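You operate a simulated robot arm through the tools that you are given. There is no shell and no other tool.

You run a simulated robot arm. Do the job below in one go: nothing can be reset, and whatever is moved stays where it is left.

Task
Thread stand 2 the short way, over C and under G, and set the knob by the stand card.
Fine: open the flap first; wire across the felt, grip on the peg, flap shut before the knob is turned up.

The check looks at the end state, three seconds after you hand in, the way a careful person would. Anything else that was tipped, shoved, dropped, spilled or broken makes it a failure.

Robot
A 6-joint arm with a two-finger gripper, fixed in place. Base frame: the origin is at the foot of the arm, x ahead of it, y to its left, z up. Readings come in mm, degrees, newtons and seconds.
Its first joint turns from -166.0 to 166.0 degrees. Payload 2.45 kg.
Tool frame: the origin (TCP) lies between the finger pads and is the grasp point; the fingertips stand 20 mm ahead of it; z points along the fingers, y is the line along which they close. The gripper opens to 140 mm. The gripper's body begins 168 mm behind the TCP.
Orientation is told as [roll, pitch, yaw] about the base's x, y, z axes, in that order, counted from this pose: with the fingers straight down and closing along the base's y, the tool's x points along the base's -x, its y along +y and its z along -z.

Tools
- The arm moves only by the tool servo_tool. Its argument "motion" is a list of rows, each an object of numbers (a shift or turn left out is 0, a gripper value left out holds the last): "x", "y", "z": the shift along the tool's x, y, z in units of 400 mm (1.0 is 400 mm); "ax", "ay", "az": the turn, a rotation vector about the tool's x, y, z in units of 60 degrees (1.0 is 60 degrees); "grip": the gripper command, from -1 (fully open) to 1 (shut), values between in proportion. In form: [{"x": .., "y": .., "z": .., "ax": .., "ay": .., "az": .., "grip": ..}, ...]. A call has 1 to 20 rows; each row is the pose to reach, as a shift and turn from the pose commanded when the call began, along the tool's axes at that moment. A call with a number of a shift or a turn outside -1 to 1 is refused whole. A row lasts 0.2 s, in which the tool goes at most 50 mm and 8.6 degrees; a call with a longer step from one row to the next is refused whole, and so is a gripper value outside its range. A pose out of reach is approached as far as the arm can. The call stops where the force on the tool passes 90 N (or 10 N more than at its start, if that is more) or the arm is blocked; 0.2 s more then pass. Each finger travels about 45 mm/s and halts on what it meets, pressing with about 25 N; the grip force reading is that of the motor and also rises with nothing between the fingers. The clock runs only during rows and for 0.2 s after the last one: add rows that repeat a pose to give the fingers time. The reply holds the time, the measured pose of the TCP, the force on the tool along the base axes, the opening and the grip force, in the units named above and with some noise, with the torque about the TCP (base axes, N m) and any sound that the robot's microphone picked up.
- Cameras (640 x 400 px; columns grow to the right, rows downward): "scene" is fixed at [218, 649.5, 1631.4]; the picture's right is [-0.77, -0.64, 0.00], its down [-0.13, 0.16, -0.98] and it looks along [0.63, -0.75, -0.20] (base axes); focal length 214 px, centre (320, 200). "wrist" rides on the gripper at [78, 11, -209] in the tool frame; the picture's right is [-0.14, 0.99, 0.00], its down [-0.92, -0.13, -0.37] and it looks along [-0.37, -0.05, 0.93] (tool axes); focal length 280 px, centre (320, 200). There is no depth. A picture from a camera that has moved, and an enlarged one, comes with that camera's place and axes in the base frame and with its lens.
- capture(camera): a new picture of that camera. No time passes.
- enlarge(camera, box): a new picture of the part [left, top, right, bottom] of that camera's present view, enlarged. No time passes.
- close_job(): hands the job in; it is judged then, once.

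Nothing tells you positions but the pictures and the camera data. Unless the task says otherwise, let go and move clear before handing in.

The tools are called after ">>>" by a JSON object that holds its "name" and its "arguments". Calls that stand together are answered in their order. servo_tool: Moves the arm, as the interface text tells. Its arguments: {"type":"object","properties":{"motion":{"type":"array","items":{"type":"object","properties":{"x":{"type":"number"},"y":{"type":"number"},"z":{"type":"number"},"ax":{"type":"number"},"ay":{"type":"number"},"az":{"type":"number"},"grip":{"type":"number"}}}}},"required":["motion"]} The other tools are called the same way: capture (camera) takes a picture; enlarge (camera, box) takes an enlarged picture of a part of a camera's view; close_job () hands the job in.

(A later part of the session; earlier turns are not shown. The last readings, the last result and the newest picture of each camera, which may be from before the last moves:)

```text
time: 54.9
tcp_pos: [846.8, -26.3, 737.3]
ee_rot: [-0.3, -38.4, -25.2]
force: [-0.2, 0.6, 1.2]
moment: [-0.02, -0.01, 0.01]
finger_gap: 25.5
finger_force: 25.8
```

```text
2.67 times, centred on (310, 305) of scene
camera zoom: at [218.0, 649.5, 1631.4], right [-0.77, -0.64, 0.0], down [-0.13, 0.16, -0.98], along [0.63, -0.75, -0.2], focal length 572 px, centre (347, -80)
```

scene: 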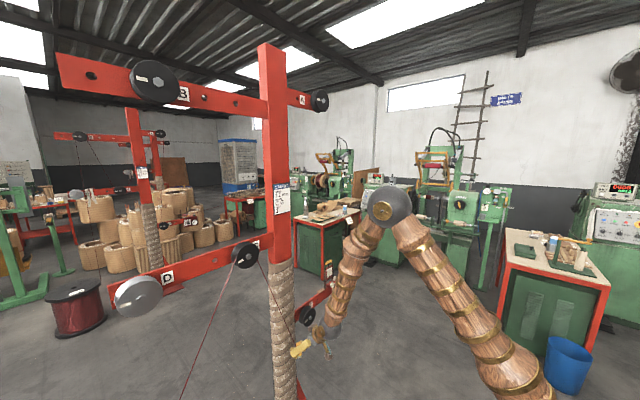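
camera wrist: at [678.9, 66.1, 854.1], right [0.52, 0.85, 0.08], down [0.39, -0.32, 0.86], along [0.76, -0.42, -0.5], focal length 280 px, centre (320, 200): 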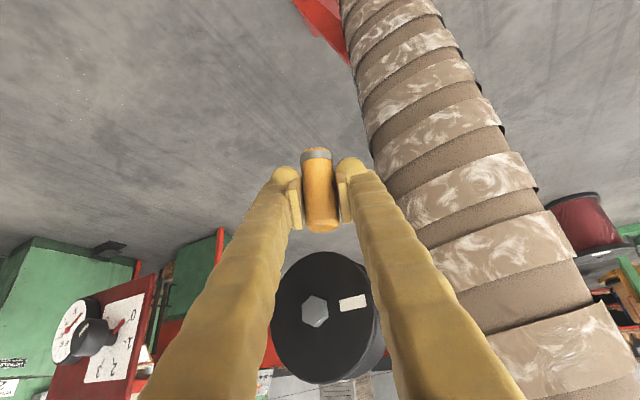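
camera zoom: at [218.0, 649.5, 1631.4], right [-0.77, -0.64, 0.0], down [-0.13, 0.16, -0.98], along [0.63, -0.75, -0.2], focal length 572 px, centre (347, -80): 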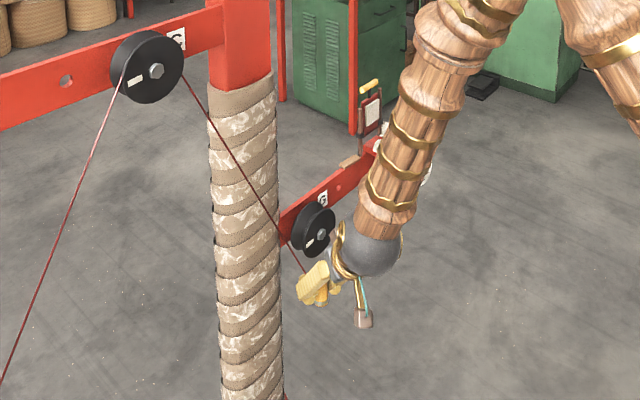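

G is right behind, and the wire is still on its post side. I'll move forward into the groove plane (x≈887) and down to z≈685 so the wire will slip under G.

>>> {"name": "servo_tool", "arguments": {"motion": [{"x": 0.0033, "y": 0.0129, "z": 0.0389, "grip": 1}, {"x": 0.0065, "y": 0.0258, "z": 0.0778}, {"x": 0.0098, "y": 0.0387, "z": 0.1166}, {"x": 0.0131, "y": 0.0516, "z": 0.1555}, {"x": 0.0131, "y": 0.0516, "z": 0.1555}]}}

>>> {"name": "capture", "arguments": {"camera": "wrist"}}

>>> {"name": "enlarge", "arguments": {"camera": "scene", "box": [270, 270, 370, 370]}}

```text
time: 55.9
tcp_pos: [877.5, -23.8, 690.0]
ee_rot: [-0.4, -38.0, -25.0]
force: [-10.0, 0.1, -3.9]
moment: [-0.11, 0.1, 0.21]
finger_gap: 25.3
finger_force: 25.3
stopped in row 4: the force on the tool passed its limit at 123 N (the readings are from after the stop); the commanded pose is now the measured one
```

```text
taken
camera wrist: at [709.9, 68.4, 807.7], right [0.52, 0.85, 0.08], down [0.4, -0.32, 0.86], along [0.75, -0.41, -0.51], focal length 280 px, centre (320, 200)
```

wrist: 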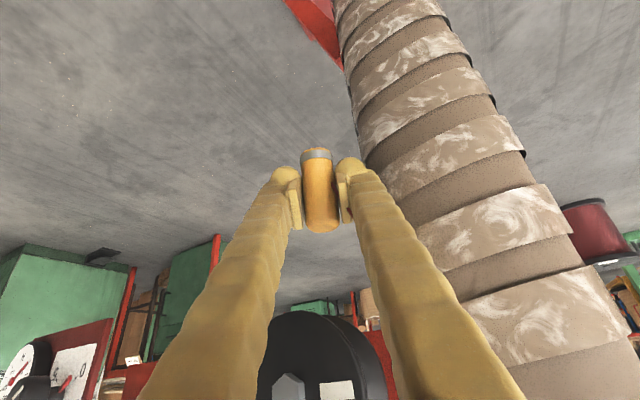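

```text
4.00 times, centred on (320, 320) of scene
camera zoom: at [218.0, 649.5, 1631.4], right [-0.77, -0.64, 0.0], down [-0.13, 0.16, -0.98], along [0.63, -0.75, -0.2], focal length 858 px, centre (320, -280)
```

zoom: 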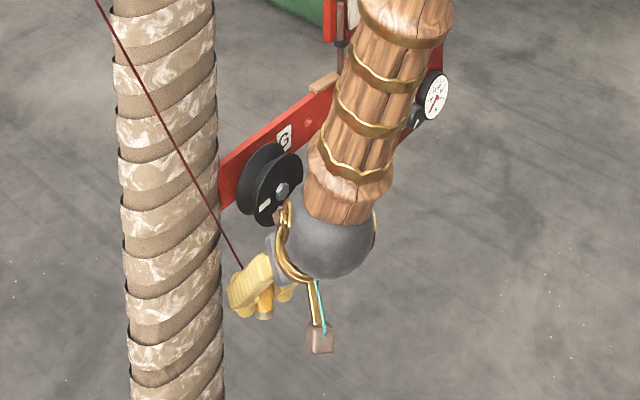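

The tool met something at 123 N, but the residual force is small now. I'll look closely before moving any further.

>>> {"name": "enlarge", "arguments": {"camera": "wrist", "box": [230, 120, 470, 280]}}

>>> {"name": "enlarge", "arguments": {"camera": "wrist", "box": [200, 250, 440, 400]}}

>>> {"name": "enlarge", "arguments": {"camera": "scene", "box": [290, 290, 350, 350]}}

>>> {"name": "capture", "arguments": {"camera": "scene"}}

```text
2.50 times, centred on (350, 200) of wrist
camera zoom: at [709.9, 68.4, 807.7], right [0.52, 0.85, 0.08], down [0.4, -0.32, 0.86], along [0.75, -0.41, -0.51], focal length 701 px, centre (245, 200)
```

zoom: 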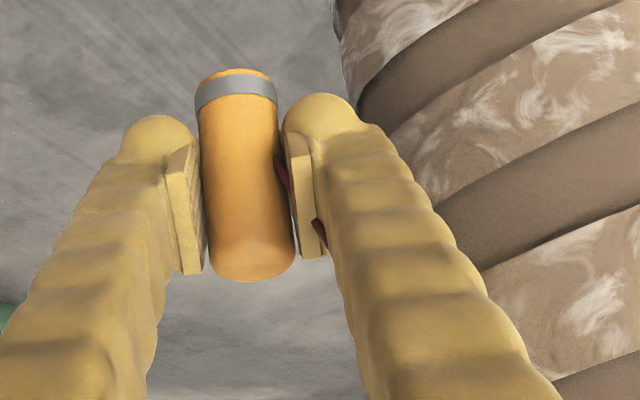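

```text
2.67 times, centred on (320, 325) of wrist
camera zoom: at [709.9, 68.4, 807.7], right [0.52, 0.85, 0.08], down [0.4, -0.32, 0.86], along [0.75, -0.41, -0.51], focal length 748 px, centre (320, -133)
```

zoom: 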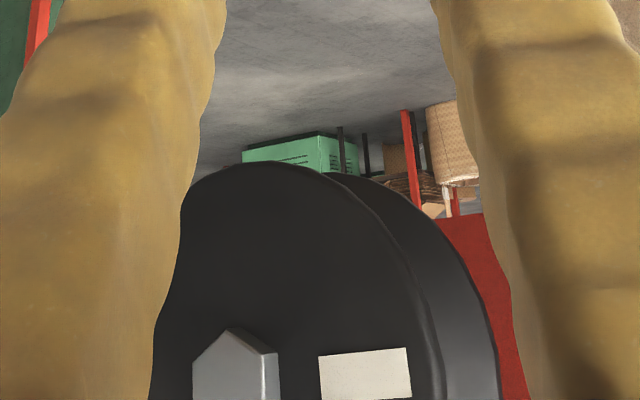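

```text
6.67 times, centred on (320, 320) of scene
camera zoom: at [218.0, 649.5, 1631.4], right [-0.77, -0.64, 0.0], down [-0.13, 0.16, -0.98], along [0.63, -0.75, -0.2], focal length 1430 px, centre (320, -600)
```

zoom: 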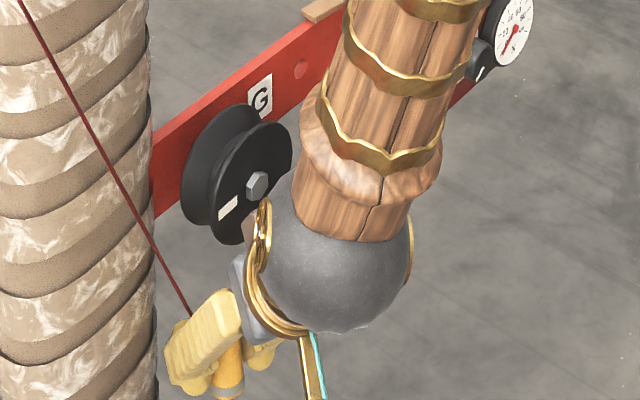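

```text
taken
```

scene: 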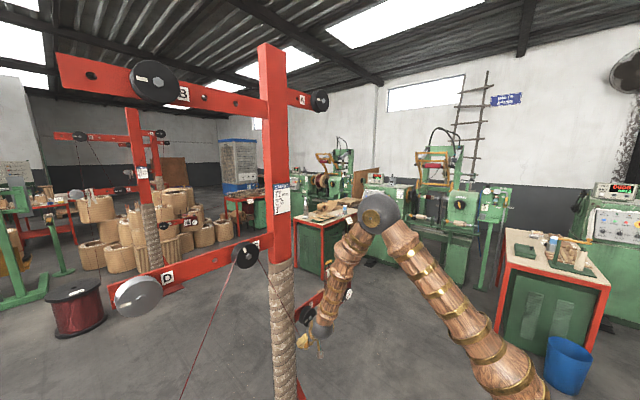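

The bulky +y finger touched the post wrapping. I'll back out, shift farther toward -y so it clears, then come forward beneath G.

>>> {"name": "servo_tool", "arguments": {"motion": [{"x": 0.0546, "y": -0.0296, "z": -0.0332, "grip": 1}, {"x": 0.0496, "y": -0.07, "z": -0.0087}, {"x": 0.0446, "y": -0.1111, "z": 0.0159}, {"x": 0.0446, "y": -0.1111, "z": 0.0159}]}}

>>> {"name": "capture", "arguments": {"camera": "wrist"}}

>>> {"name": "enlarge", "arguments": {"camera": "scene", "box": [270, 270, 370, 370]}}

```text
time: 56.9
tcp_pos: [850.8, -59.1, 675.0]
ee_rot: [-0.4, -38.0, -25.0]
force: [0.2, 0.7, 1.3]
moment: [0.0, -0.02, 0.0]
finger_gap: 25.3
finger_force: 25.2
```

```text
taken
camera wrist: at [683.3, 32.7, 792.1], right [0.52, 0.85, 0.08], down [0.4, -0.32, 0.86], along [0.76, -0.41, -0.51], focal length 280 px, centre (320, 200)
```

wrist: 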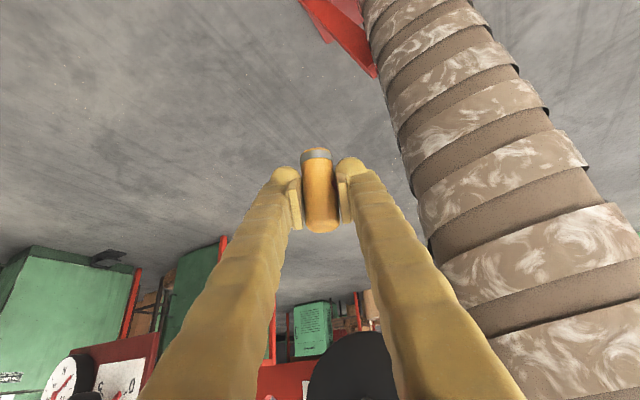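

```text
4.00 times, centred on (320, 320) of scene
camera zoom: at [218.0, 649.5, 1631.4], right [-0.77, -0.64, 0.0], down [-0.13, 0.16, -0.98], along [0.63, -0.75, -0.2], focal length 858 px, centre (320, -280)
```

zoom: 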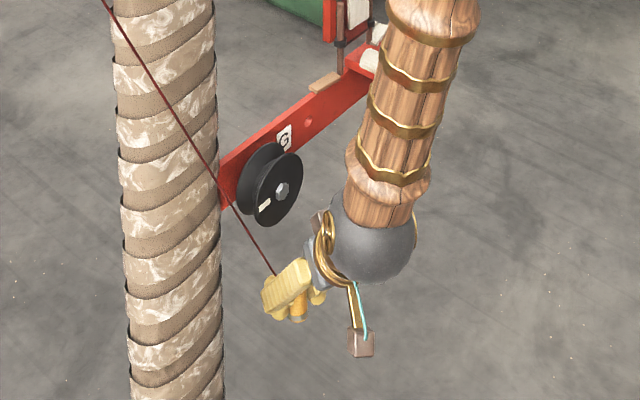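

The wire is still on the post side of G. Now I'll go forward into the groove plane beneath G.

>>> {"name": "servo_tool", "arguments": {"motion": [{"x": -0.0214, "y": 0.0127, "z": 0.0167, "grip": 1}, {"x": -0.0429, "y": 0.0253, "z": 0.0335}, {"x": -0.0643, "y": 0.038, "z": 0.0502}, {"x": -0.0643, "y": 0.038, "z": 0.0502}]}}

>>> {"name": "capture", "arguments": {"camera": "wrist"}}

>>> {"name": "enlarge", "arguments": {"camera": "scene", "box": [270, 270, 370, 370]}}

```text
time: 57.9
tcp_pos: [885.8, -58.9, 675.2]
ee_rot: [-0.4, -38.0, -25.0]
force: [0.4, 0.6, 1.5]
moment: [0.06, -0.04, -0.01]
finger_gap: 25.5
finger_force: 24.6
```

```text
taken
camera wrist: at [718.2, 32.9, 791.7], right [0.52, 0.85, 0.08], down [0.4, -0.32, 0.86], along [0.75, -0.41, -0.51], focal length 280 px, centre (320, 200)
```

wrist: 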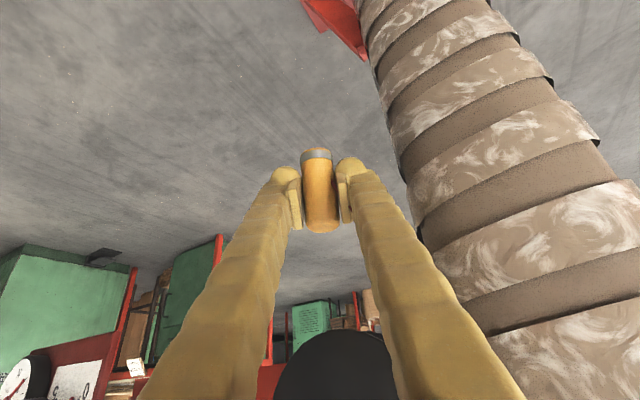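

```text
4.00 times, centred on (320, 320) of scene
camera zoom: at [218.0, 649.5, 1631.4], right [-0.77, -0.64, 0.0], down [-0.13, 0.16, -0.98], along [0.63, -0.75, -0.2], focal length 858 px, centre (320, -280)
```

zoom: 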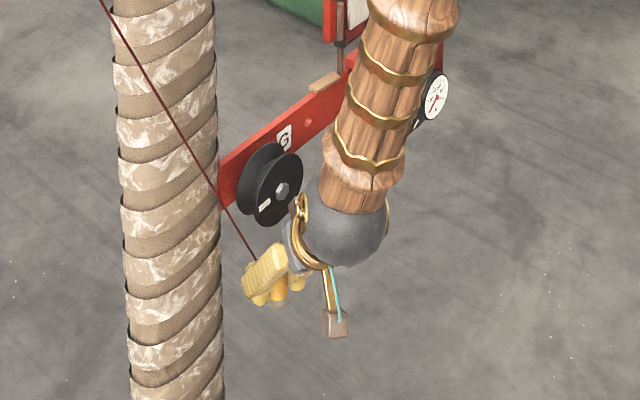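

All clear. Now I'll sweep -y under G so the wire is drawn into G's groove from below.

>>> {"name": "servo_tool", "arguments": {"motion": [{"x": -0.0155, "y": -0.0423, "z": 0.0122, "grip": 1}, {"x": -0.0311, "y": -0.0846, "z": 0.0243}, {"x": -0.0466, "y": -0.1269, "z": 0.0365}, {"x": -0.0621, "y": -0.1692, "z": 0.0486}, {"x": -0.0777, "y": -0.2115, "z": 0.0608}, {"x": -0.0932, "y": -0.2538, "z": 0.0729}, {"x": -0.0932, "y": -0.2538, "z": 0.0729}]}}

>>> {"name": "capture", "arguments": {"camera": "wrist"}}

>>> {"name": "enlarge", "arguments": {"camera": "scene", "box": [270, 270, 370, 370]}}

```text
time: 59.5
tcp_pos: [885.0, -170.8, 675.1]
ee_rot: [-0.3, -38.0, -25.0]
force: [-1.1, 2.6, 1.5]
moment: [0.05, -0.01, -0.01]
finger_gap: 25.5
finger_force: 24.9
```

```text
taken
camera wrist: at [718.5, -78.8, 792.5], right [0.52, 0.85, 0.08], down [0.4, -0.32, 0.86], along [0.76, -0.41, -0.51], focal length 280 px, centre (320, 200)
```

wrist: 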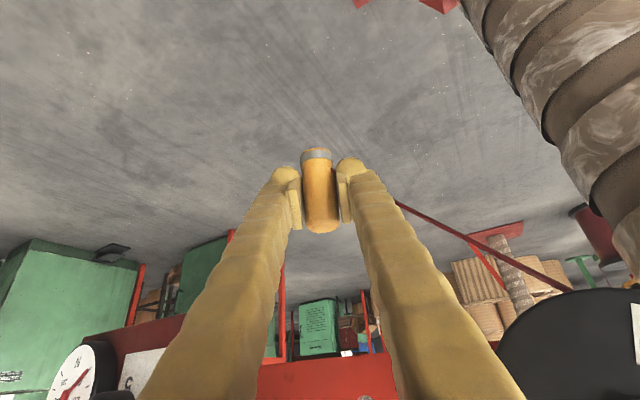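

```text
4.00 times, centred on (320, 320) of scene
camera zoom: at [218.0, 649.5, 1631.4], right [-0.77, -0.64, 0.0], down [-0.13, 0.16, -0.98], along [0.63, -0.75, -0.2], focal length 858 px, centre (320, -280)
```

zoom: 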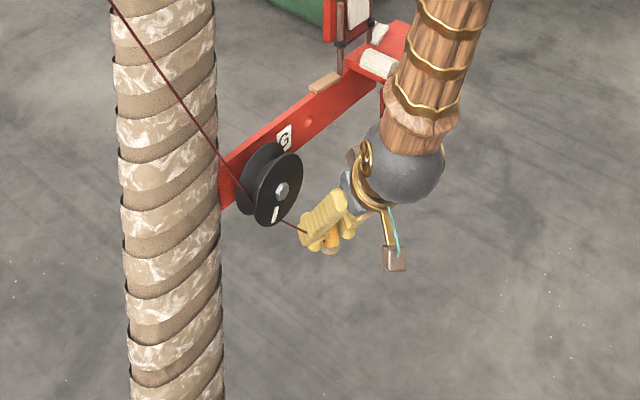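

The wire is in G's groove, and its mark turned. Next I'll rise between G and the box.

>>> {"name": "servo_tool", "arguments": {"motion": [{"x": -0.0312, "y": -0.003, "z": -0.0504, "grip": 1}, {"x": -0.0624, "y": -0.006, "z": -0.1009}, {"x": -0.0936, "y": -0.009, "z": -0.1513}, {"x": -0.1247, "y": -0.012, "z": -0.2017}, {"x": -0.1559, "y": -0.0151, "z": -0.2521}, {"x": -0.1871, "y": -0.0181, "z": -0.3026}, {"x": -0.2183, "y": -0.0211, "z": -0.353}, {"x": -0.2183, "y": -0.0211, "z": -0.353}]}}

>>> {"name": "capture", "arguments": {"camera": "wrist"}}

>>> {"name": "enlarge", "arguments": {"camera": "scene", "box": [270, 250, 370, 350]}}

```text
time: 61.3
tcp_pos: [866.4, -169.2, 841.7]
ee_rot: [-0.4, -38.0, -25.0]
force: [0.4, 2.4, -1.6]
moment: [0.07, -0.01, 0.0]
finger_gap: 25.5
finger_force: 25.0
```

```text
taken
camera wrist: at [698.9, -78.0, 958.8], right [0.52, 0.85, 0.08], down [0.4, -0.32, 0.86], along [0.76, -0.41, -0.51], focal length 280 px, centre (320, 200)
```

wrist: 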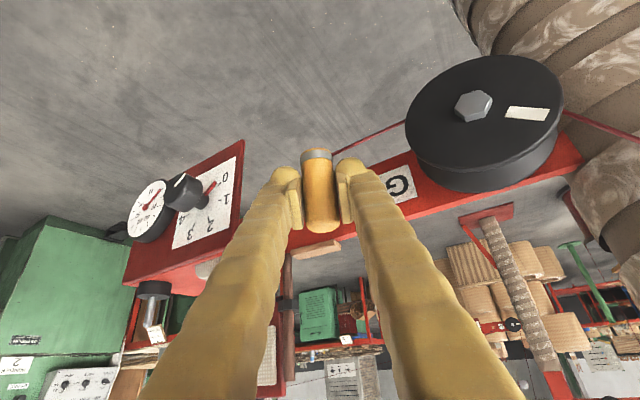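

```text
4.00 times, centred on (320, 300) of scene
camera zoom: at [218.0, 649.5, 1631.4], right [-0.77, -0.64, 0.0], down [-0.13, 0.16, -0.98], along [0.63, -0.75, -0.2], focal length 858 px, centre (320, -200)
```

zoom: 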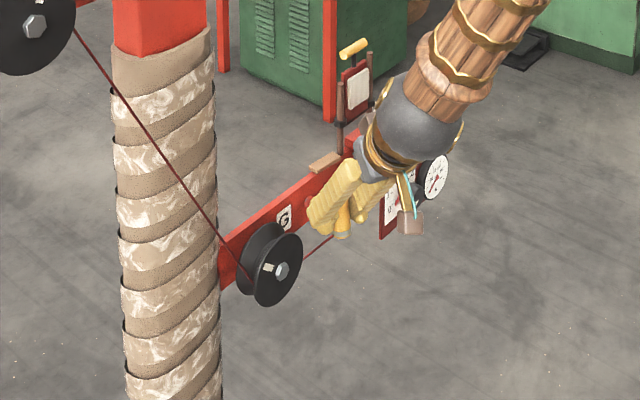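

The wire runs from C, in front of the post and under G, to the grip. I'll rise above the box, yaw further to -45° and restore the 45° tilt so the grip is vertical again.

>>> {"name": "servo_tool", "arguments": {"motion": [{"x": -0.0319, "y": -0.0028, "z": -0.0507, "ax": 0.037, "ay": -0.0195, "az": 0.0418, "grip": 1}, {"x": -0.0639, "y": -0.0056, "z": -0.1013, "ax": 0.0739, "ay": -0.0389, "az": 0.0836}, {"x": -0.0958, "y": -0.0085, "z": -0.152, "ax": 0.1109, "ay": -0.0584, "az": 0.1254}, {"x": -0.1277, "y": -0.0113, "z": -0.2027, "ax": 0.1478, "ay": -0.0778, "az": 0.1672}, {"x": -0.1597, "y": -0.0141, "z": -0.2533, "ax": 0.1848, "ay": -0.0973, "az": 0.209}, {"x": -0.1916, "y": -0.0169, "z": -0.304, "ax": 0.2217, "ay": -0.1167, "az": 0.2508}, {"x": -0.1916, "y": -0.0169, "z": -0.304, "ax": 0.2217, "ay": -0.1167, "az": 0.2508}]}}

>>> {"name": "capture", "arguments": {"camera": "wrist"}}

>>> {"name": "enlarge", "arguments": {"camera": "scene", "box": [270, 230, 390, 350]}}

```text
time: 62.9
tcp_pos: [849.8, -169.6, 982.9]
ee_rot: [-0.4, -45.2, -45.1]
force: [0.0, 0.9, -3.0]
moment: [0.05, -0.01, 0.0]
finger_gap: 25.6
finger_force: 24.8
```

```text
taken
camera wrist: at [715.0, -17.0, 1076.2], right [0.77, 0.63, 0.09], down [0.18, -0.36, 0.91], along [0.61, -0.69, -0.4], focal length 280 px, centre (320, 200)
```

wrist: 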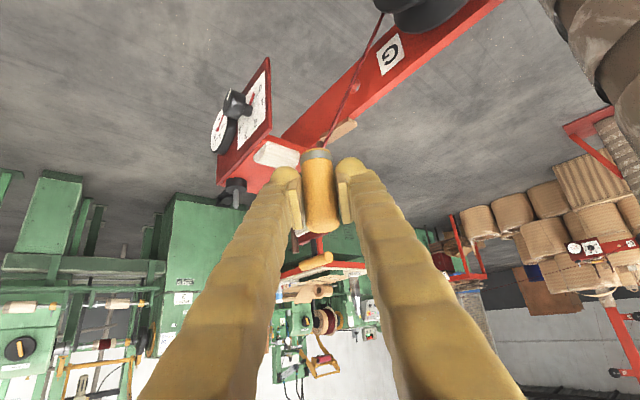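

```text
3.33 times, centred on (330, 290) of scene
camera zoom: at [218.0, 649.5, 1631.4], right [-0.77, -0.64, 0.0], down [-0.13, 0.16, -0.98], along [0.63, -0.75, -0.2], focal length 715 px, centre (287, -100)
```

zoom: 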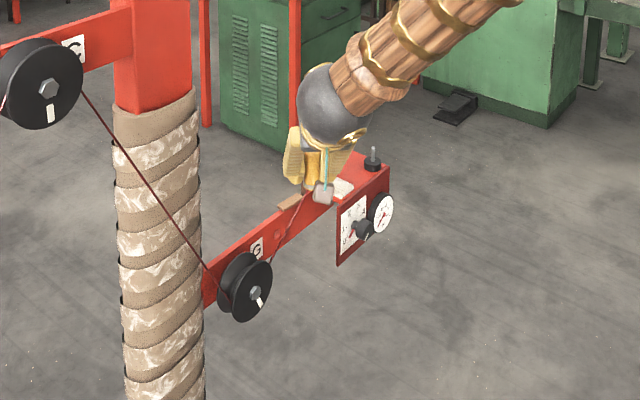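

Now I'll traverse over the felt to above the peg, keeping in front of the open flap.

>>> {"name": "servo_tool", "arguments": {"motion": [{"x": -0.0346, "y": -0.0474, "z": 0.0327, "grip": 1}, {"x": -0.0693, "y": -0.0949, "z": 0.0653}, {"x": -0.1039, "y": -0.1423, "z": 0.098}, {"x": -0.1385, "y": -0.1897, "z": 0.1307}, {"x": -0.1731, "y": -0.2371, "z": 0.1633}, {"x": -0.2078, "y": -0.2846, "z": 0.196}, {"x": -0.2424, "y": -0.332, "z": 0.2286}, {"x": -0.277, "y": -0.3794, "z": 0.2613}, {"x": -0.277, "y": -0.3794, "z": 0.2613}]}}

>>> {"name": "capture", "arguments": {"camera": "wrist"}}

>>> {"name": "enlarge", "arguments": {"camera": "wrist", "box": [200, 60, 440, 250]}}

>>> {"name": "enlarge", "arguments": {"camera": "scene", "box": [270, 230, 390, 350]}}

```text
time: 64.9
tcp_pos: [848.9, -386.7, 989.1]
ee_rot: [-0.4, -45.1, -45.0]
force: [-0.2, 0.4, -1.2]
moment: [0.07, -0.05, -0.01]
finger_gap: 25.5
finger_force: 25.5
```

```text
taken
camera wrist: at [713.4, -233.5, 1081.6], right [0.77, 0.63, 0.09], down [0.19, -0.36, 0.91], along [0.61, -0.69, -0.4], focal length 280 px, centre (320, 200)
```

wrist: 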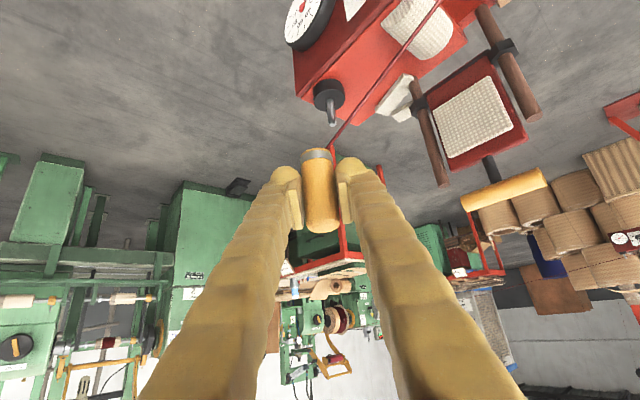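

```text
2.11 times, centred on (320, 155) of wrist
camera zoom: at [713.4, -233.5, 1081.6], right [0.77, 0.63, 0.09], down [0.19, -0.36, 0.91], along [0.61, -0.69, -0.4], focal length 590 px, centre (320, 295)
```

zoom: 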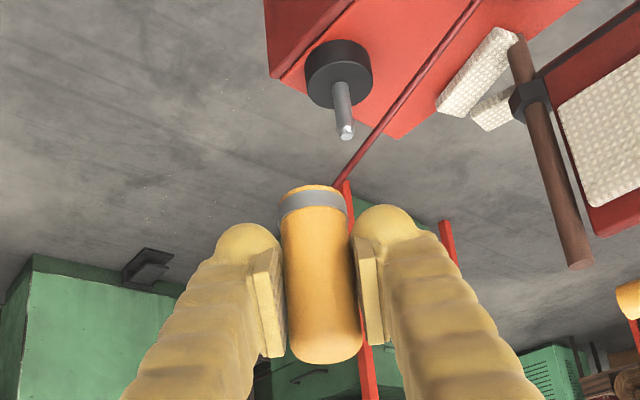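

```text
3.33 times, centred on (330, 290) of scene
camera zoom: at [218.0, 649.5, 1631.4], right [-0.77, -0.64, 0.0], down [-0.13, 0.16, -0.98], along [0.63, -0.75, -0.2], focal length 715 px, centre (287, -100)
```

zoom: 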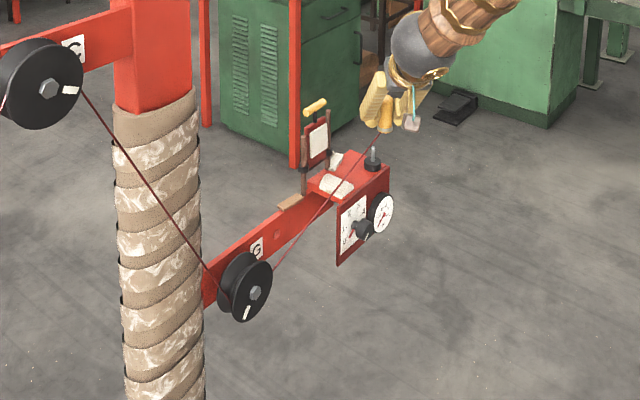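

The wire lies across the felt. I'll move the grip to just above the peg pin for fine alignment.

>>> {"name": "servo_tool", "arguments": {"motion": [{"x": 0, "y": 0.0224, "z": 0.0248, "grip": 1}, {"x": 0, "y": 0.0448, "z": 0.0496}, {"x": 0, "y": 0.0448, "z": 0.0496}]}}

>>> {"name": "enlarge", "arguments": {"camera": "wrist", "box": [240, 80, 400, 240]}}

>>> {"name": "enlarge", "arguments": {"camera": "scene", "box": [325, 255, 375, 300]}}

```text
time: 65.7
tcp_pos: [871.5, -382.2, 974.2]
ee_rot: [-0.5, -45.2, -45.1]
force: [0.0, -0.2, -0.8]
moment: [-0.01, 0.01, -0.04]
finger_gap: 25.3
finger_force: 24.9
```

```text
2.50 times, centred on (320, 160) of wrist
camera zoom: at [736.1, -228.8, 1067.1], right [0.77, 0.63, 0.09], down [0.19, -0.36, 0.91], along [0.61, -0.69, -0.4], focal length 701 px, centre (320, 300)
```

zoom: 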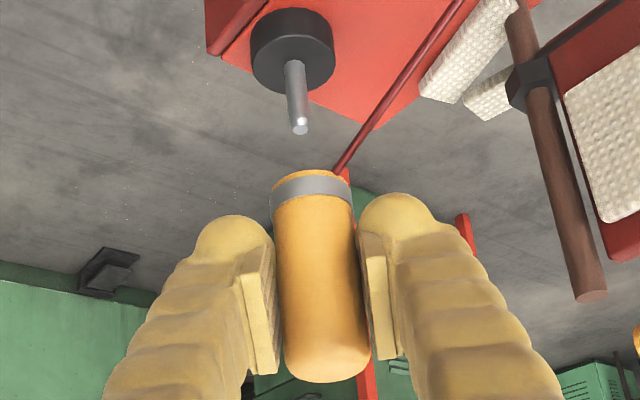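

```text
8.89 times, centred on (350, 278) of scene
camera zoom: at [218.0, 649.5, 1631.4], right [-0.77, -0.64, 0.0], down [-0.13, 0.16, -0.98], along [0.63, -0.75, -0.2], focal length 1906 px, centre (53, -489)
```

zoom: 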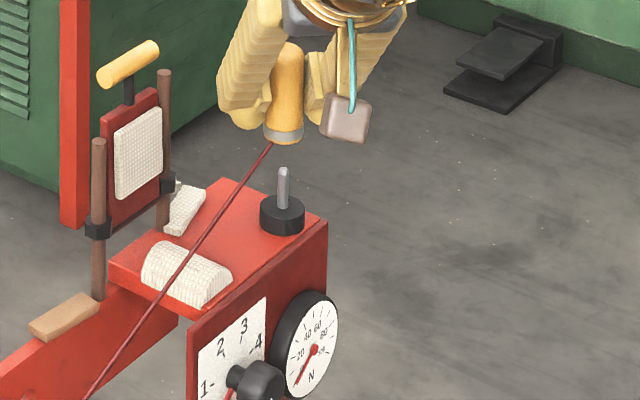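

Laterally the grip is over the pin within a millimetre or so. I'll zoom tighter to judge the depth offset before lowering.

>>> {"name": "enlarge", "arguments": {"camera": "wrist", "box": [290, 100, 350, 160]}}

>>> {"name": "enlarge", "arguments": {"camera": "wrist", "box": [290, 160, 350, 240]}}

>>> {"name": "enlarge", "arguments": {"camera": "scene", "box": [338, 256, 358, 286]}}

```text
6.67 times, centred on (320, 130) of wrist
camera zoom: at [736.1, -228.8, 1067.1], right [0.77, 0.63, 0.09], down [0.19, -0.36, 0.91], along [0.61, -0.69, -0.4], focal length 1869 px, centre (320, 667)
```

zoom: 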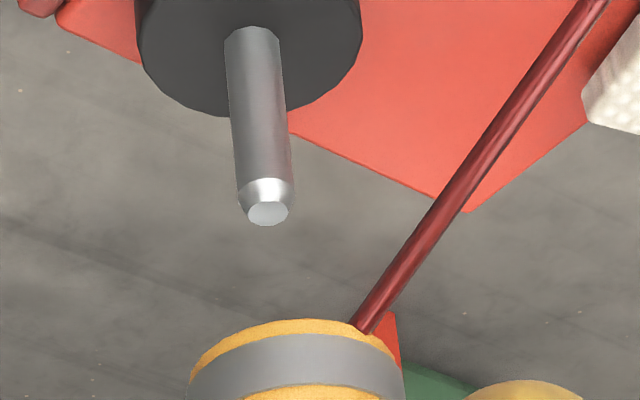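

```text
5.00 times, centred on (320, 200) of wrist
camera zoom: at [736.1, -228.8, 1067.1], right [0.77, 0.63, 0.09], down [0.19, -0.36, 0.91], along [0.61, -0.69, -0.4], focal length 1402 px, centre (320, 200)
```

zoom: 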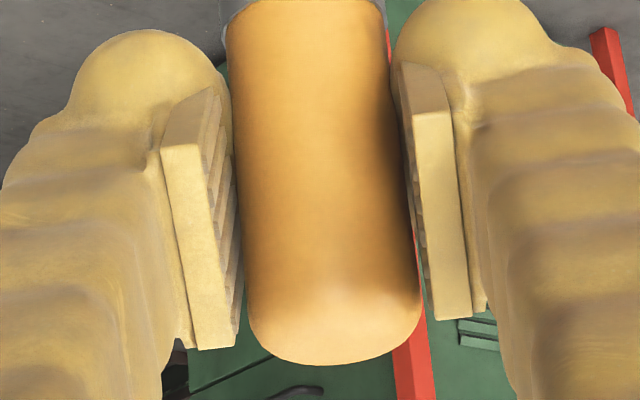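

```text
13.33 times, centred on (348, 271) of scene
camera zoom: at [218.0, 649.5, 1631.4], right [-0.77, -0.64, 0.0], down [-0.13, 0.16, -0.98], along [0.63, -0.75, -0.2], focal length 2860 px, centre (-53, -747)
```

zoom: 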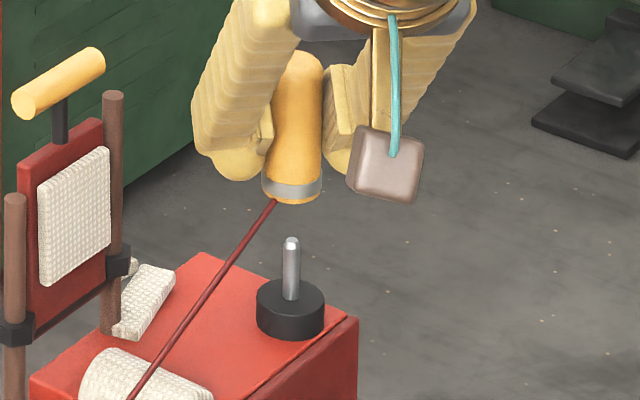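

I'll lower in small steps, watching the vertical force to feel for the pin.

>>> {"name": "servo_tool", "arguments": {"motion": [{"x": 0.0108, "y": -0.0013, "z": 0.0157, "grip": 1}, {"x": 0.0217, "y": -0.0026, "z": 0.0313}, {"x": 0.0217, "y": -0.0026, "z": 0.0313}]}}

>>> {"name": "enlarge", "arguments": {"camera": "wrist", "box": [280, 90, 360, 170]}}

>>> {"name": "enlarge", "arguments": {"camera": "scene", "box": [338, 256, 358, 286]}}

```text
time: 66.5
tcp_pos: [871.4, -386.2, 958.2]
ee_rot: [-0.4, -45.1, -44.9]
force: [0.3, -0.6, -0.3]
moment: [-0.01, 0.05, 0.02]
finger_gap: 25.5
finger_force: 24.5
```

```text
5.00 times, centred on (320, 130) of wrist
camera zoom: at [737.0, -232.4, 1051.6], right [0.77, 0.63, 0.09], down [0.19, -0.36, 0.91], along [0.61, -0.69, -0.4], focal length 1402 px, centre (320, 550)
```

zoom: 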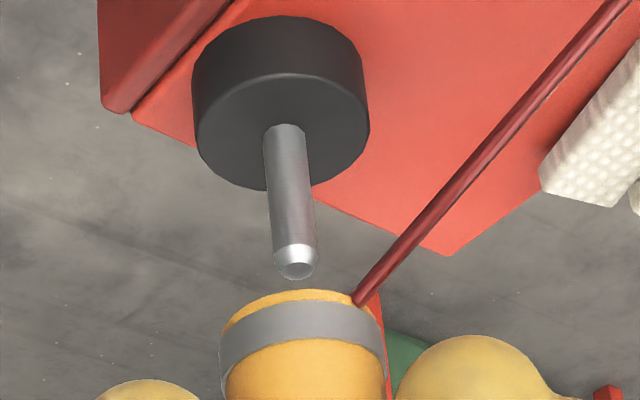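

```text
13.33 times, centred on (348, 271) of scene
camera zoom: at [218.0, 649.5, 1631.4], right [-0.77, -0.64, 0.0], down [-0.13, 0.16, -0.98], along [0.63, -0.75, -0.2], focal length 2860 px, centre (-53, -747)
```

zoom: 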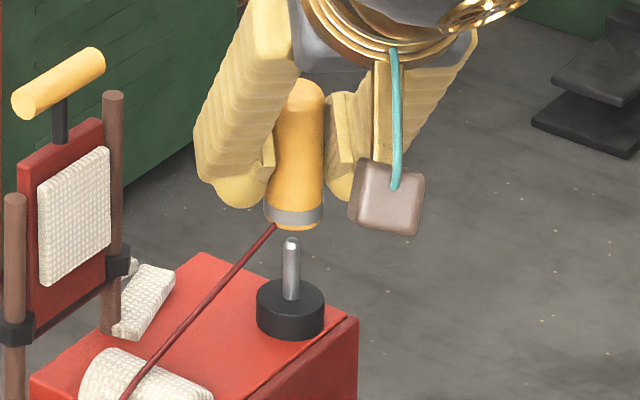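

>>> {"name": "servo_tool", "arguments": {"motion": [{"x": 0.008, "y": 0.0006, "z": 0.008, "grip": 1}, {"x": 0.016, "y": 0.0012, "z": 0.016}, {"x": 0.024, "y": 0.0012, "z": 0.024}, {"x": 0.0318, "y": 0.0012, "z": 0.0318}, {"x": 0.0318, "y": 0.0012, "z": 0.0318}]}}

>>> {"name": "enlarge", "arguments": {"camera": "wrist", "box": [280, 90, 360, 170]}}

>>> {"name": "enlarge", "arguments": {"camera": "scene", "box": [338, 256, 358, 286]}}

```text
time: 67.7
tcp_pos: [872.8, -384.6, 940.6]
ee_rot: [-0.4, -45.1, -44.9]
force: [1.2, 0.0, -0.4]
moment: [-0.01, 0.05, -0.01]
finger_gap: 25.7
finger_force: 25.3
```

```text
5.00 times, centred on (320, 130) of wrist
camera zoom: at [737.8, -231.6, 1033.8], right [0.77, 0.63, 0.09], down [0.19, -0.36, 0.91], along [0.61, -0.69, -0.4], focal length 1402 px, centre (320, 550)
```

zoom: 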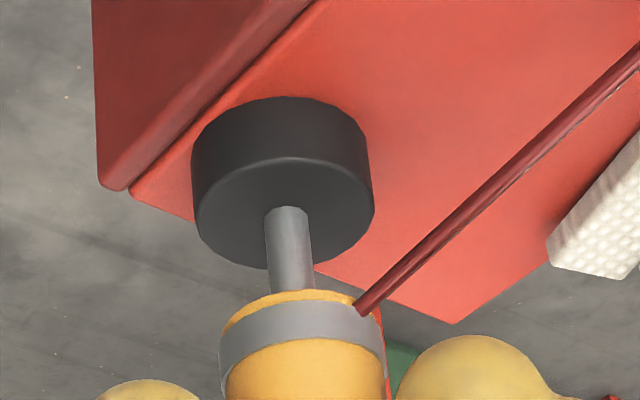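

```text
13.33 times, centred on (348, 271) of scene
camera zoom: at [218.0, 649.5, 1631.4], right [-0.77, -0.64, 0.0], down [-0.13, 0.16, -0.98], along [0.63, -0.75, -0.2], focal length 2860 px, centre (-53, -747)
```

zoom: 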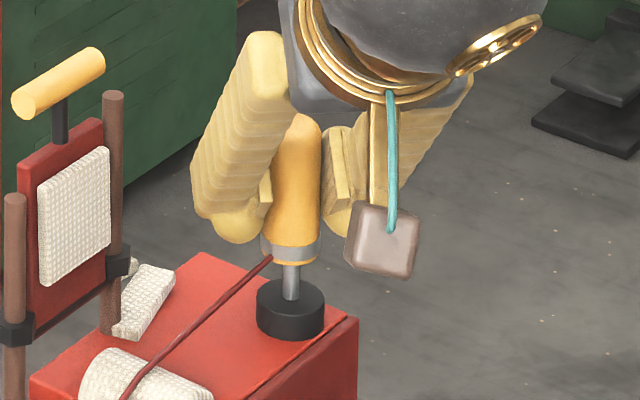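

The pin is entering the grip with no force. I'll continue lowering to seat it.

>>> {"name": "servo_tool", "arguments": {"motion": [{"x": 0.0071, "z": 0.0071, "grip": 1}, {"x": 0.0141, "z": 0.0141}, {"x": 0.0212, "z": 0.0212}, {"x": 0.0283, "z": 0.0283}, {"x": 0.0318, "z": 0.0318}, {"x": 0.0318, "z": 0.0318}]}}

>>> {"name": "enlarge", "arguments": {"camera": "wrist", "box": [280, 90, 360, 170]}}

>>> {"name": "enlarge", "arguments": {"camera": "scene", "box": [338, 256, 358, 286]}}

```text
time: 69.1
tcp_pos: [873.0, -385.2, 925.1]
ee_rot: [-0.4, -45.2, -45.0]
force: [1.0, 0.7, -1.0]
moment: [0.0, 0.01, -0.03]
finger_gap: 25.6
finger_force: 25.3
```

```text
5.00 times, centred on (320, 130) of wrist
camera zoom: at [738.2, -232.0, 1017.2], right [0.77, 0.63, 0.09], down [0.19, -0.36, 0.91], along [0.61, -0.69, -0.4], focal length 1402 px, centre (320, 550)
```

zoom: 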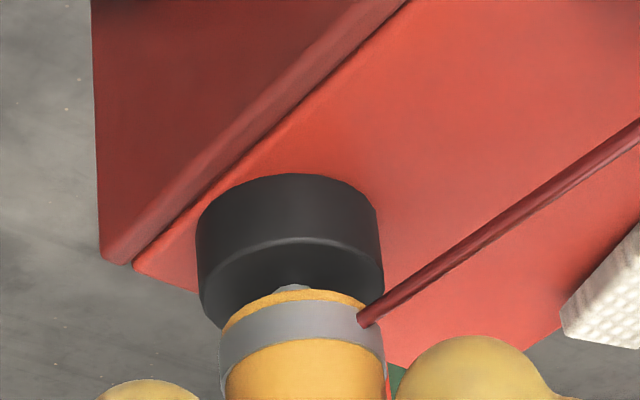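

```text
13.33 times, centred on (348, 271) of scene
camera zoom: at [218.0, 649.5, 1631.4], right [-0.77, -0.64, 0.0], down [-0.13, 0.16, -0.98], along [0.63, -0.75, -0.2], focal length 2860 px, centre (-53, -747)
```

zoom: 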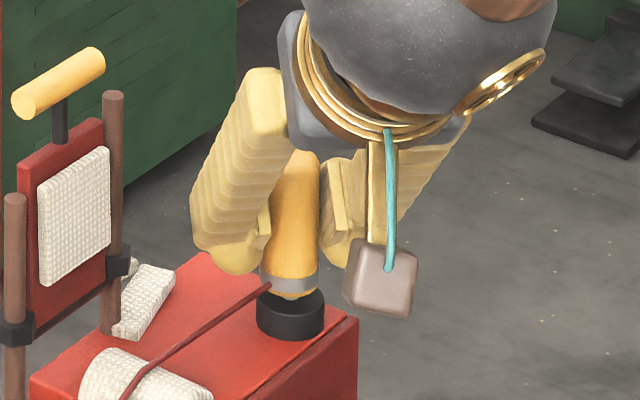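

It's nearly seated. I'll ease down the last few millimetres.

>>> {"name": "servo_tool", "arguments": {"motion": [{"x": 0.0035, "z": 0.0035, "grip": 1}, {"x": 0.0071, "z": 0.0071}, {"x": 0.0088, "z": 0.0088}, {"x": 0.0106, "z": 0.0106}, {"x": 0.0106, "z": 0.0106}]}}

>>> {"name": "enlarge", "arguments": {"camera": "wrist", "box": [280, 90, 360, 170]}}

```text
time: 70.3
tcp_pos: [873.7, -384.6, 918.2]
ee_rot: [-0.3, -45.2, -45.0]
force: [-1.6, 0.3, 11.2]
moment: [0.08, 0.06, -0.05]
finger_gap: 25.7
finger_force: 24.9
```

```text
5.00 times, centred on (320, 130) of wrist
camera zoom: at [738.3, -232.1, 1011.8], right [0.77, 0.63, 0.09], down [0.18, -0.36, 0.91], along [0.61, -0.69, -0.4], focal length 1402 px, centre (320, 550)
```

zoom: 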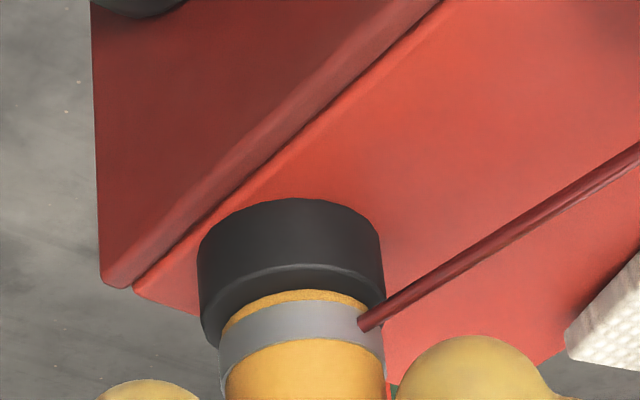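

The grip is seated with 11 N of contact. I'll open the fingers moderately and back away along the tool axis.

>>> {"name": "servo_tool", "arguments": {"motion": [{"grip": 0.6}, {"grip": 0.35}, {"grip": 0.25}, {"grip": 0.25}]}}

>>> {"name": "enlarge", "arguments": {"camera": "wrist", "box": [240, 80, 400, 240]}}

>>> {"name": "enlarge", "arguments": {"camera": "scene", "box": [325, 255, 375, 300]}}

```text
time: 71.3
tcp_pos: [873.4, -385.0, 917.7]
ee_rot: [-0.4, -45.2, -45.0]
force: [-1.1, 0.3, -0.1]
moment: [-0.01, 0.01, 0.01]
finger_gap: 52.6
finger_force: 0.0
```

```text
2.50 times, centred on (320, 160) of wrist
camera zoom: at [738.2, -232.0, 1011.1], right [0.77, 0.63, 0.09], down [0.19, -0.36, 0.91], along [0.61, -0.69, -0.4], focal length 701 px, centre (320, 300)
```

zoom: 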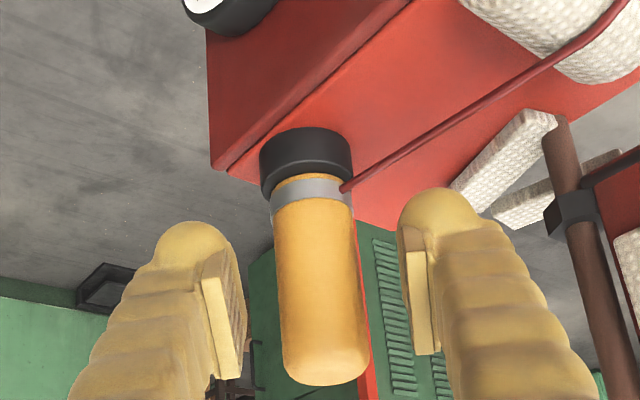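

```text
8.89 times, centred on (350, 278) of scene
camera zoom: at [218.0, 649.5, 1631.4], right [-0.77, -0.64, 0.0], down [-0.13, 0.16, -0.98], along [0.63, -0.75, -0.2], focal length 1906 px, centre (53, -489)
```

zoom: 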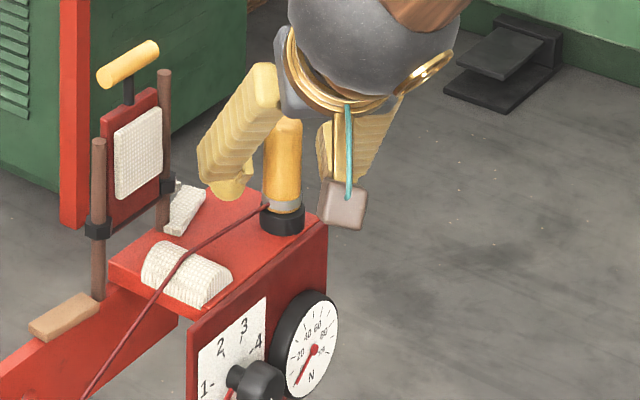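

The grip stays on the peg with the wire lying across the felt. I'll withdraw along the tool axis, then rise and turn the tool to point straight down.

>>> {"name": "servo_tool", "arguments": {"motion": [{"z": -0.05, "grip": 0.25}, {"z": -0.1}, {"z": -0.16}, {"z": -0.22}, {"z": -0.29}, {"z": -0.35}, {"z": -0.35}]}}

>>> {"name": "enlarge", "arguments": {"camera": "scene", "box": [325, 255, 375, 300]}}

>>> {"name": "capture", "arguments": {"camera": "wrist"}}

```text
time: 72.9
tcp_pos: [802.6, -314.8, 1016.3]
ee_rot: [-0.5, -45.1, -45.0]
force: [0.1, 0.3, 0.1]
moment: [0.0, -0.04, -0.01]
finger_gap: 52.5
finger_force: 0.0
```

```text
8.89 times, centred on (350, 278) of scene
camera zoom: at [218.0, 649.5, 1631.4], right [-0.77, -0.64, 0.0], down [-0.13, 0.16, -0.98], along [0.63, -0.75, -0.2], focal length 1906 px, centre (53, -489)
```

zoom: 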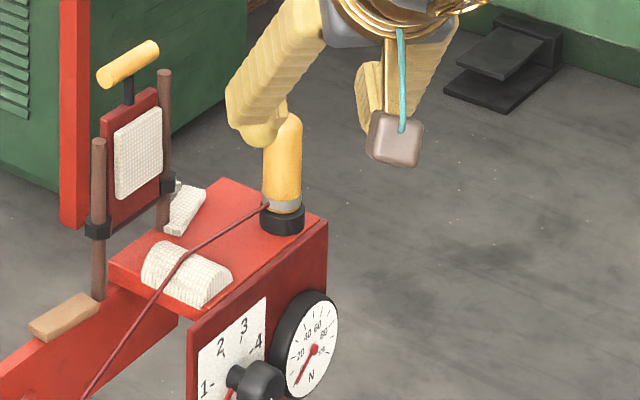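

```text
taken
camera wrist: at [667.7, -161.6, 1109.2], right [0.77, 0.63, 0.09], down [0.19, -0.36, 0.91], along [0.61, -0.69, -0.4], focal length 280 px, centre (320, 200)
```

wrist: 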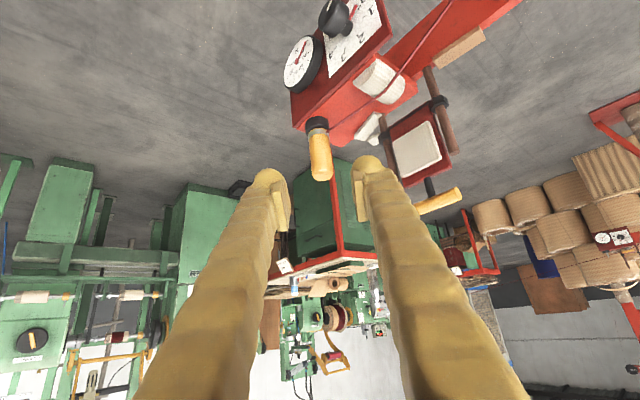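

The grip stands on the peg and the wire crosses the felt. Next I'll turn the tool to point down while rising.

>>> {"name": "servo_tool", "arguments": {"motion": [{"x": -0.0183, "y": 0.0055, "z": -0.026, "ax": -0.0368, "ay": 0.0888, "az": -0.0888, "grip": 0.6}, {"x": -0.0365, "y": 0.011, "z": -0.0519, "ax": -0.0735, "ay": 0.1775, "az": -0.1775, "grip": 1}, {"x": -0.0548, "y": 0.0165, "z": -0.0779, "ax": -0.1103, "ay": 0.2663, "az": -0.2663}, {"x": -0.073, "y": 0.022, "z": -0.1038, "ax": -0.147, "ay": 0.355, "az": -0.355}, {"x": -0.0913, "y": 0.0275, "z": -0.1298, "ax": -0.1838, "ay": 0.4438, "az": -0.4438}, {"x": -0.1095, "y": 0.033, "z": -0.1557, "ax": -0.2205, "ay": 0.5325, "az": -0.5325}, {"x": -0.1278, "y": 0.0385, "z": -0.1817, "ax": -0.2573, "ay": 0.6213, "az": -0.6213}, {"x": -0.146, "y": 0.044, "z": -0.2076, "ax": -0.294, "ay": 0.71, "az": -0.71}, {"x": -0.146, "y": 0.044, "z": -0.2076, "ax": -0.294, "ay": 0.71, "az": -0.71}]}}

>>> {"name": "capture", "arguments": {"camera": "wrist"}}

```text
time: 74.9
tcp_pos: [803.2, -288.4, 1117.0]
ee_rot: [-0.3, 0.1, -0.3]
force: [0.7, -1.0, 0.3]
moment: [-0.03, 0.03, 0.04]
finger_gap: 0.2
finger_force: 24.9
```

```text
taken
camera wrist: at [726.4, -275.5, 1326.9], right [0.14, 0.99, -0.01], down [0.92, -0.13, 0.37], along [0.36, -0.06, -0.93], focal length 280 px, centre (320, 200)
```

wrist: 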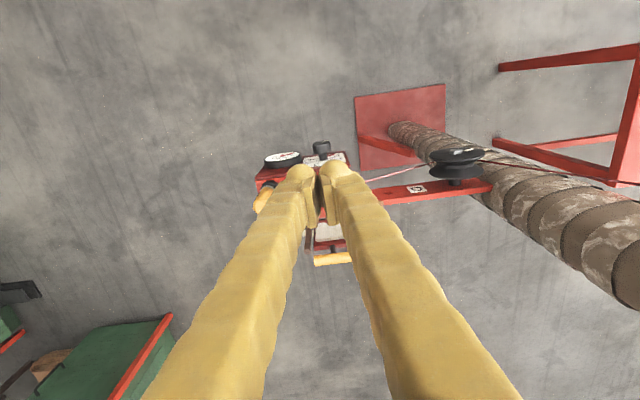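

I'll go over and behind the upright flap's handle, then lower the closed fingertips to handle height.

>>> {"name": "servo_tool", "arguments": {"motion": [{"x": -0.1, "z": 0, "grip": 1}, {"x": -0.2}, {"x": -0.3}, {"x": -0.4}, {"x": -0.46}, {"x": -0.46, "z": 0.08}, {"x": -0.46, "z": 0.16}, {"x": -0.46, "z": 0.22}, {"x": -0.46, "z": 0.26}, {"x": -0.46, "z": 0.26}]}}

>>> {"name": "capture", "arguments": {"camera": "wrist"}}

>>> {"name": "enlarge", "arguments": {"camera": "scene", "box": [315, 230, 385, 300]}}

```text
time: 77.1
tcp_pos: [988.3, -289.6, 1014.0]
ee_rot: [-0.4, 0.1, -0.3]
force: [-0.3, -0.1, 0.6]
moment: [0.0, 0.0, -0.02]
finger_gap: 0.0
finger_force: 25.1
```

```text
taken
camera wrist: at [910.5, -276.6, 1222.7], right [0.14, 0.99, -0.01], down [0.92, -0.13, 0.37], along [0.36, -0.06, -0.93], focal length 280 px, centre (320, 200)
```

wrist: 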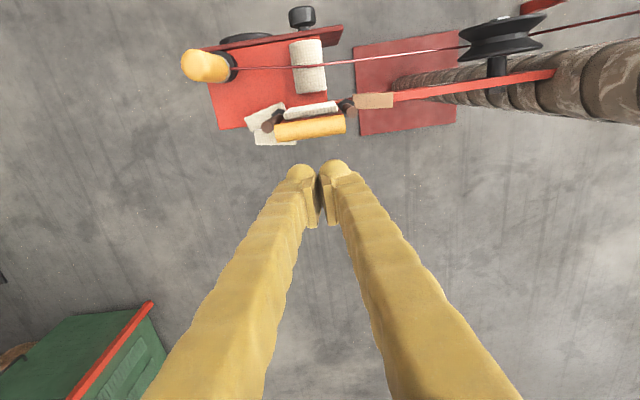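

```text
5.71 times, centred on (350, 265) of scene
camera zoom: at [218.0, 649.5, 1631.4], right [-0.77, -0.64, 0.0], down [-0.13, 0.16, -0.98], along [0.63, -0.75, -0.2], focal length 1226 px, centre (149, -171)
```

zoom: 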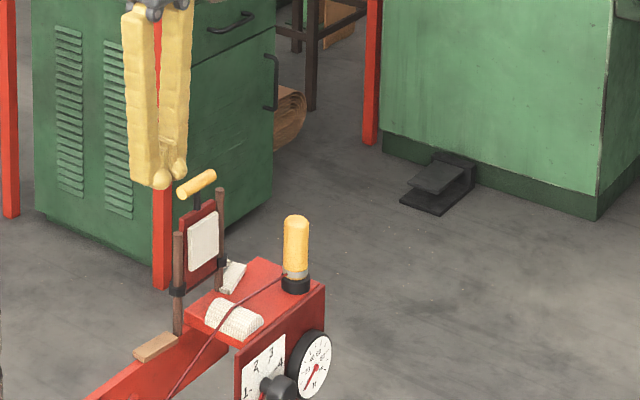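

The overhead view confirms the wire path G → felt → grip. I'll gently push the handle toward the robot, past vertical, so the flap comes down.

>>> {"name": "servo_tool", "arguments": {"motion": [{"x": 0.025, "grip": 1}, {"x": 0.05}, {"x": 0.065}, {"x": 0.08}, {"x": 0.095}, {"x": 0.11}, {"x": 0.125}, {"x": 0.14}, {"x": 0.155}, {"x": 0.165}, {"x": 0.165}]}}

>>> {"name": "capture", "arguments": {"camera": "wrist"}}

>>> {"name": "enlarge", "arguments": {"camera": "scene", "box": [315, 230, 385, 300]}}

```text
time: 79.5
tcp_pos: [922.1, -289.4, 1013.2]
ee_rot: [-0.3, 0.1, -0.4]
force: [0.4, -0.7, 0.3]
moment: [-0.03, 0.0, -0.01]
finger_gap: 0.0
finger_force: 25.3
```

```text
taken
camera wrist: at [844.5, -277.1, 1222.4], right [0.14, 0.99, -0.01], down [0.92, -0.13, 0.37], along [0.36, -0.06, -0.93], focal length 280 px, centre (320, 200)
```

wrist: 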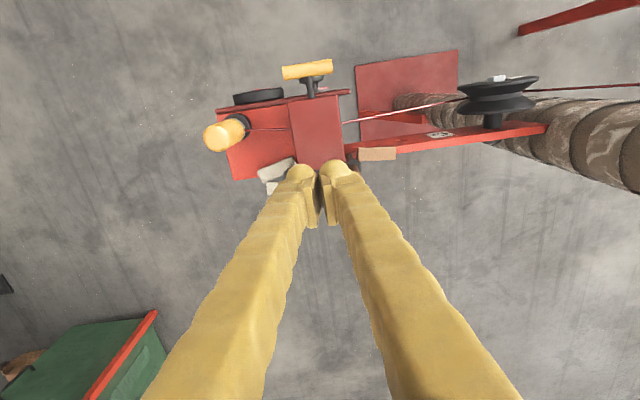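

```text
5.71 times, centred on (350, 265) of scene
camera zoom: at [218.0, 649.5, 1631.4], right [-0.77, -0.64, 0.0], down [-0.13, 0.16, -0.98], along [0.63, -0.75, -0.2], focal length 1226 px, centre (149, -171)
```

zoom: 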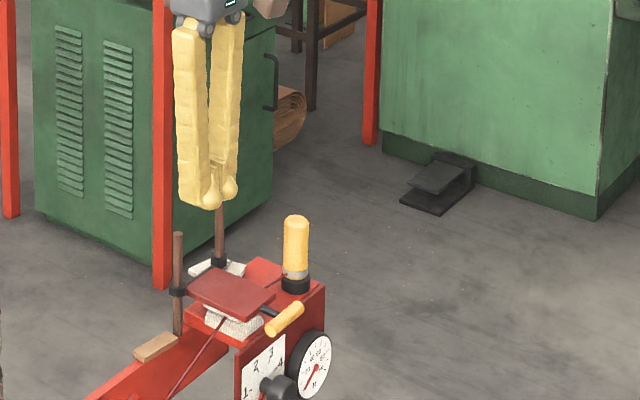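

The flap has closed over the wire. I'll zoom in to verify before going to the knob.

>>> {"name": "enlarge", "arguments": {"camera": "scene", "box": [328, 262, 368, 310]}}

>>> {"name": "enlarge", "arguments": {"camera": "wrist", "box": [190, 40, 410, 200]}}

>>> {"name": "enlarge", "arguments": {"camera": "wrist", "box": [420, 40, 640, 180]}}

```text
8.33 times, centred on (348, 286) of scene
camera zoom: at [218.0, 649.5, 1631.4], right [-0.77, -0.64, 0.0], down [-0.13, 0.16, -0.98], along [0.63, -0.75, -0.2], focal length 1787 px, centre (87, -517)
```

zoom: 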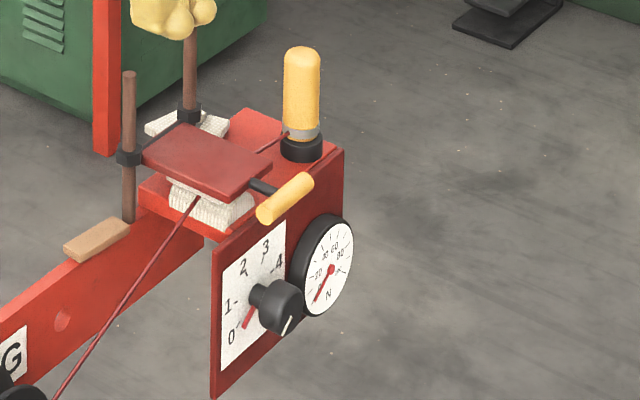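

```text
2.50 times, centred on (300, 120) of wrist
camera zoom: at [844.5, -277.1, 1222.4], right [0.14, 0.99, -0.01], down [0.92, -0.13, 0.37], along [0.36, -0.06, -0.93], focal length 701 px, centre (370, 400)
```

zoom: 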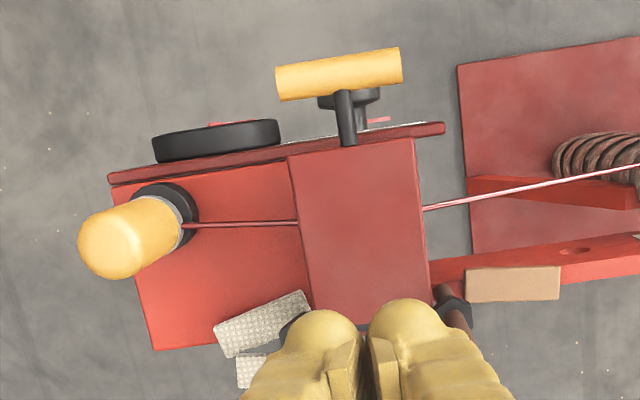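

```text
2.86 times, centred on (530, 110) of wrist
camera zoom: at [844.5, -277.1, 1222.4], right [0.14, 0.99, -0.01], down [0.92, -0.13, 0.37], along [0.36, -0.06, -0.93], focal length 801 px, centre (-280, 457)
```

zoom: 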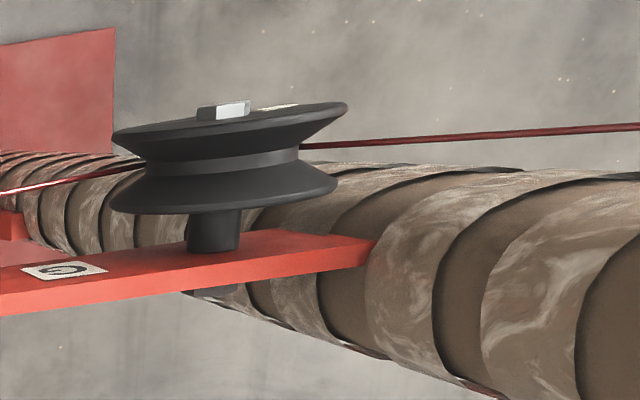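

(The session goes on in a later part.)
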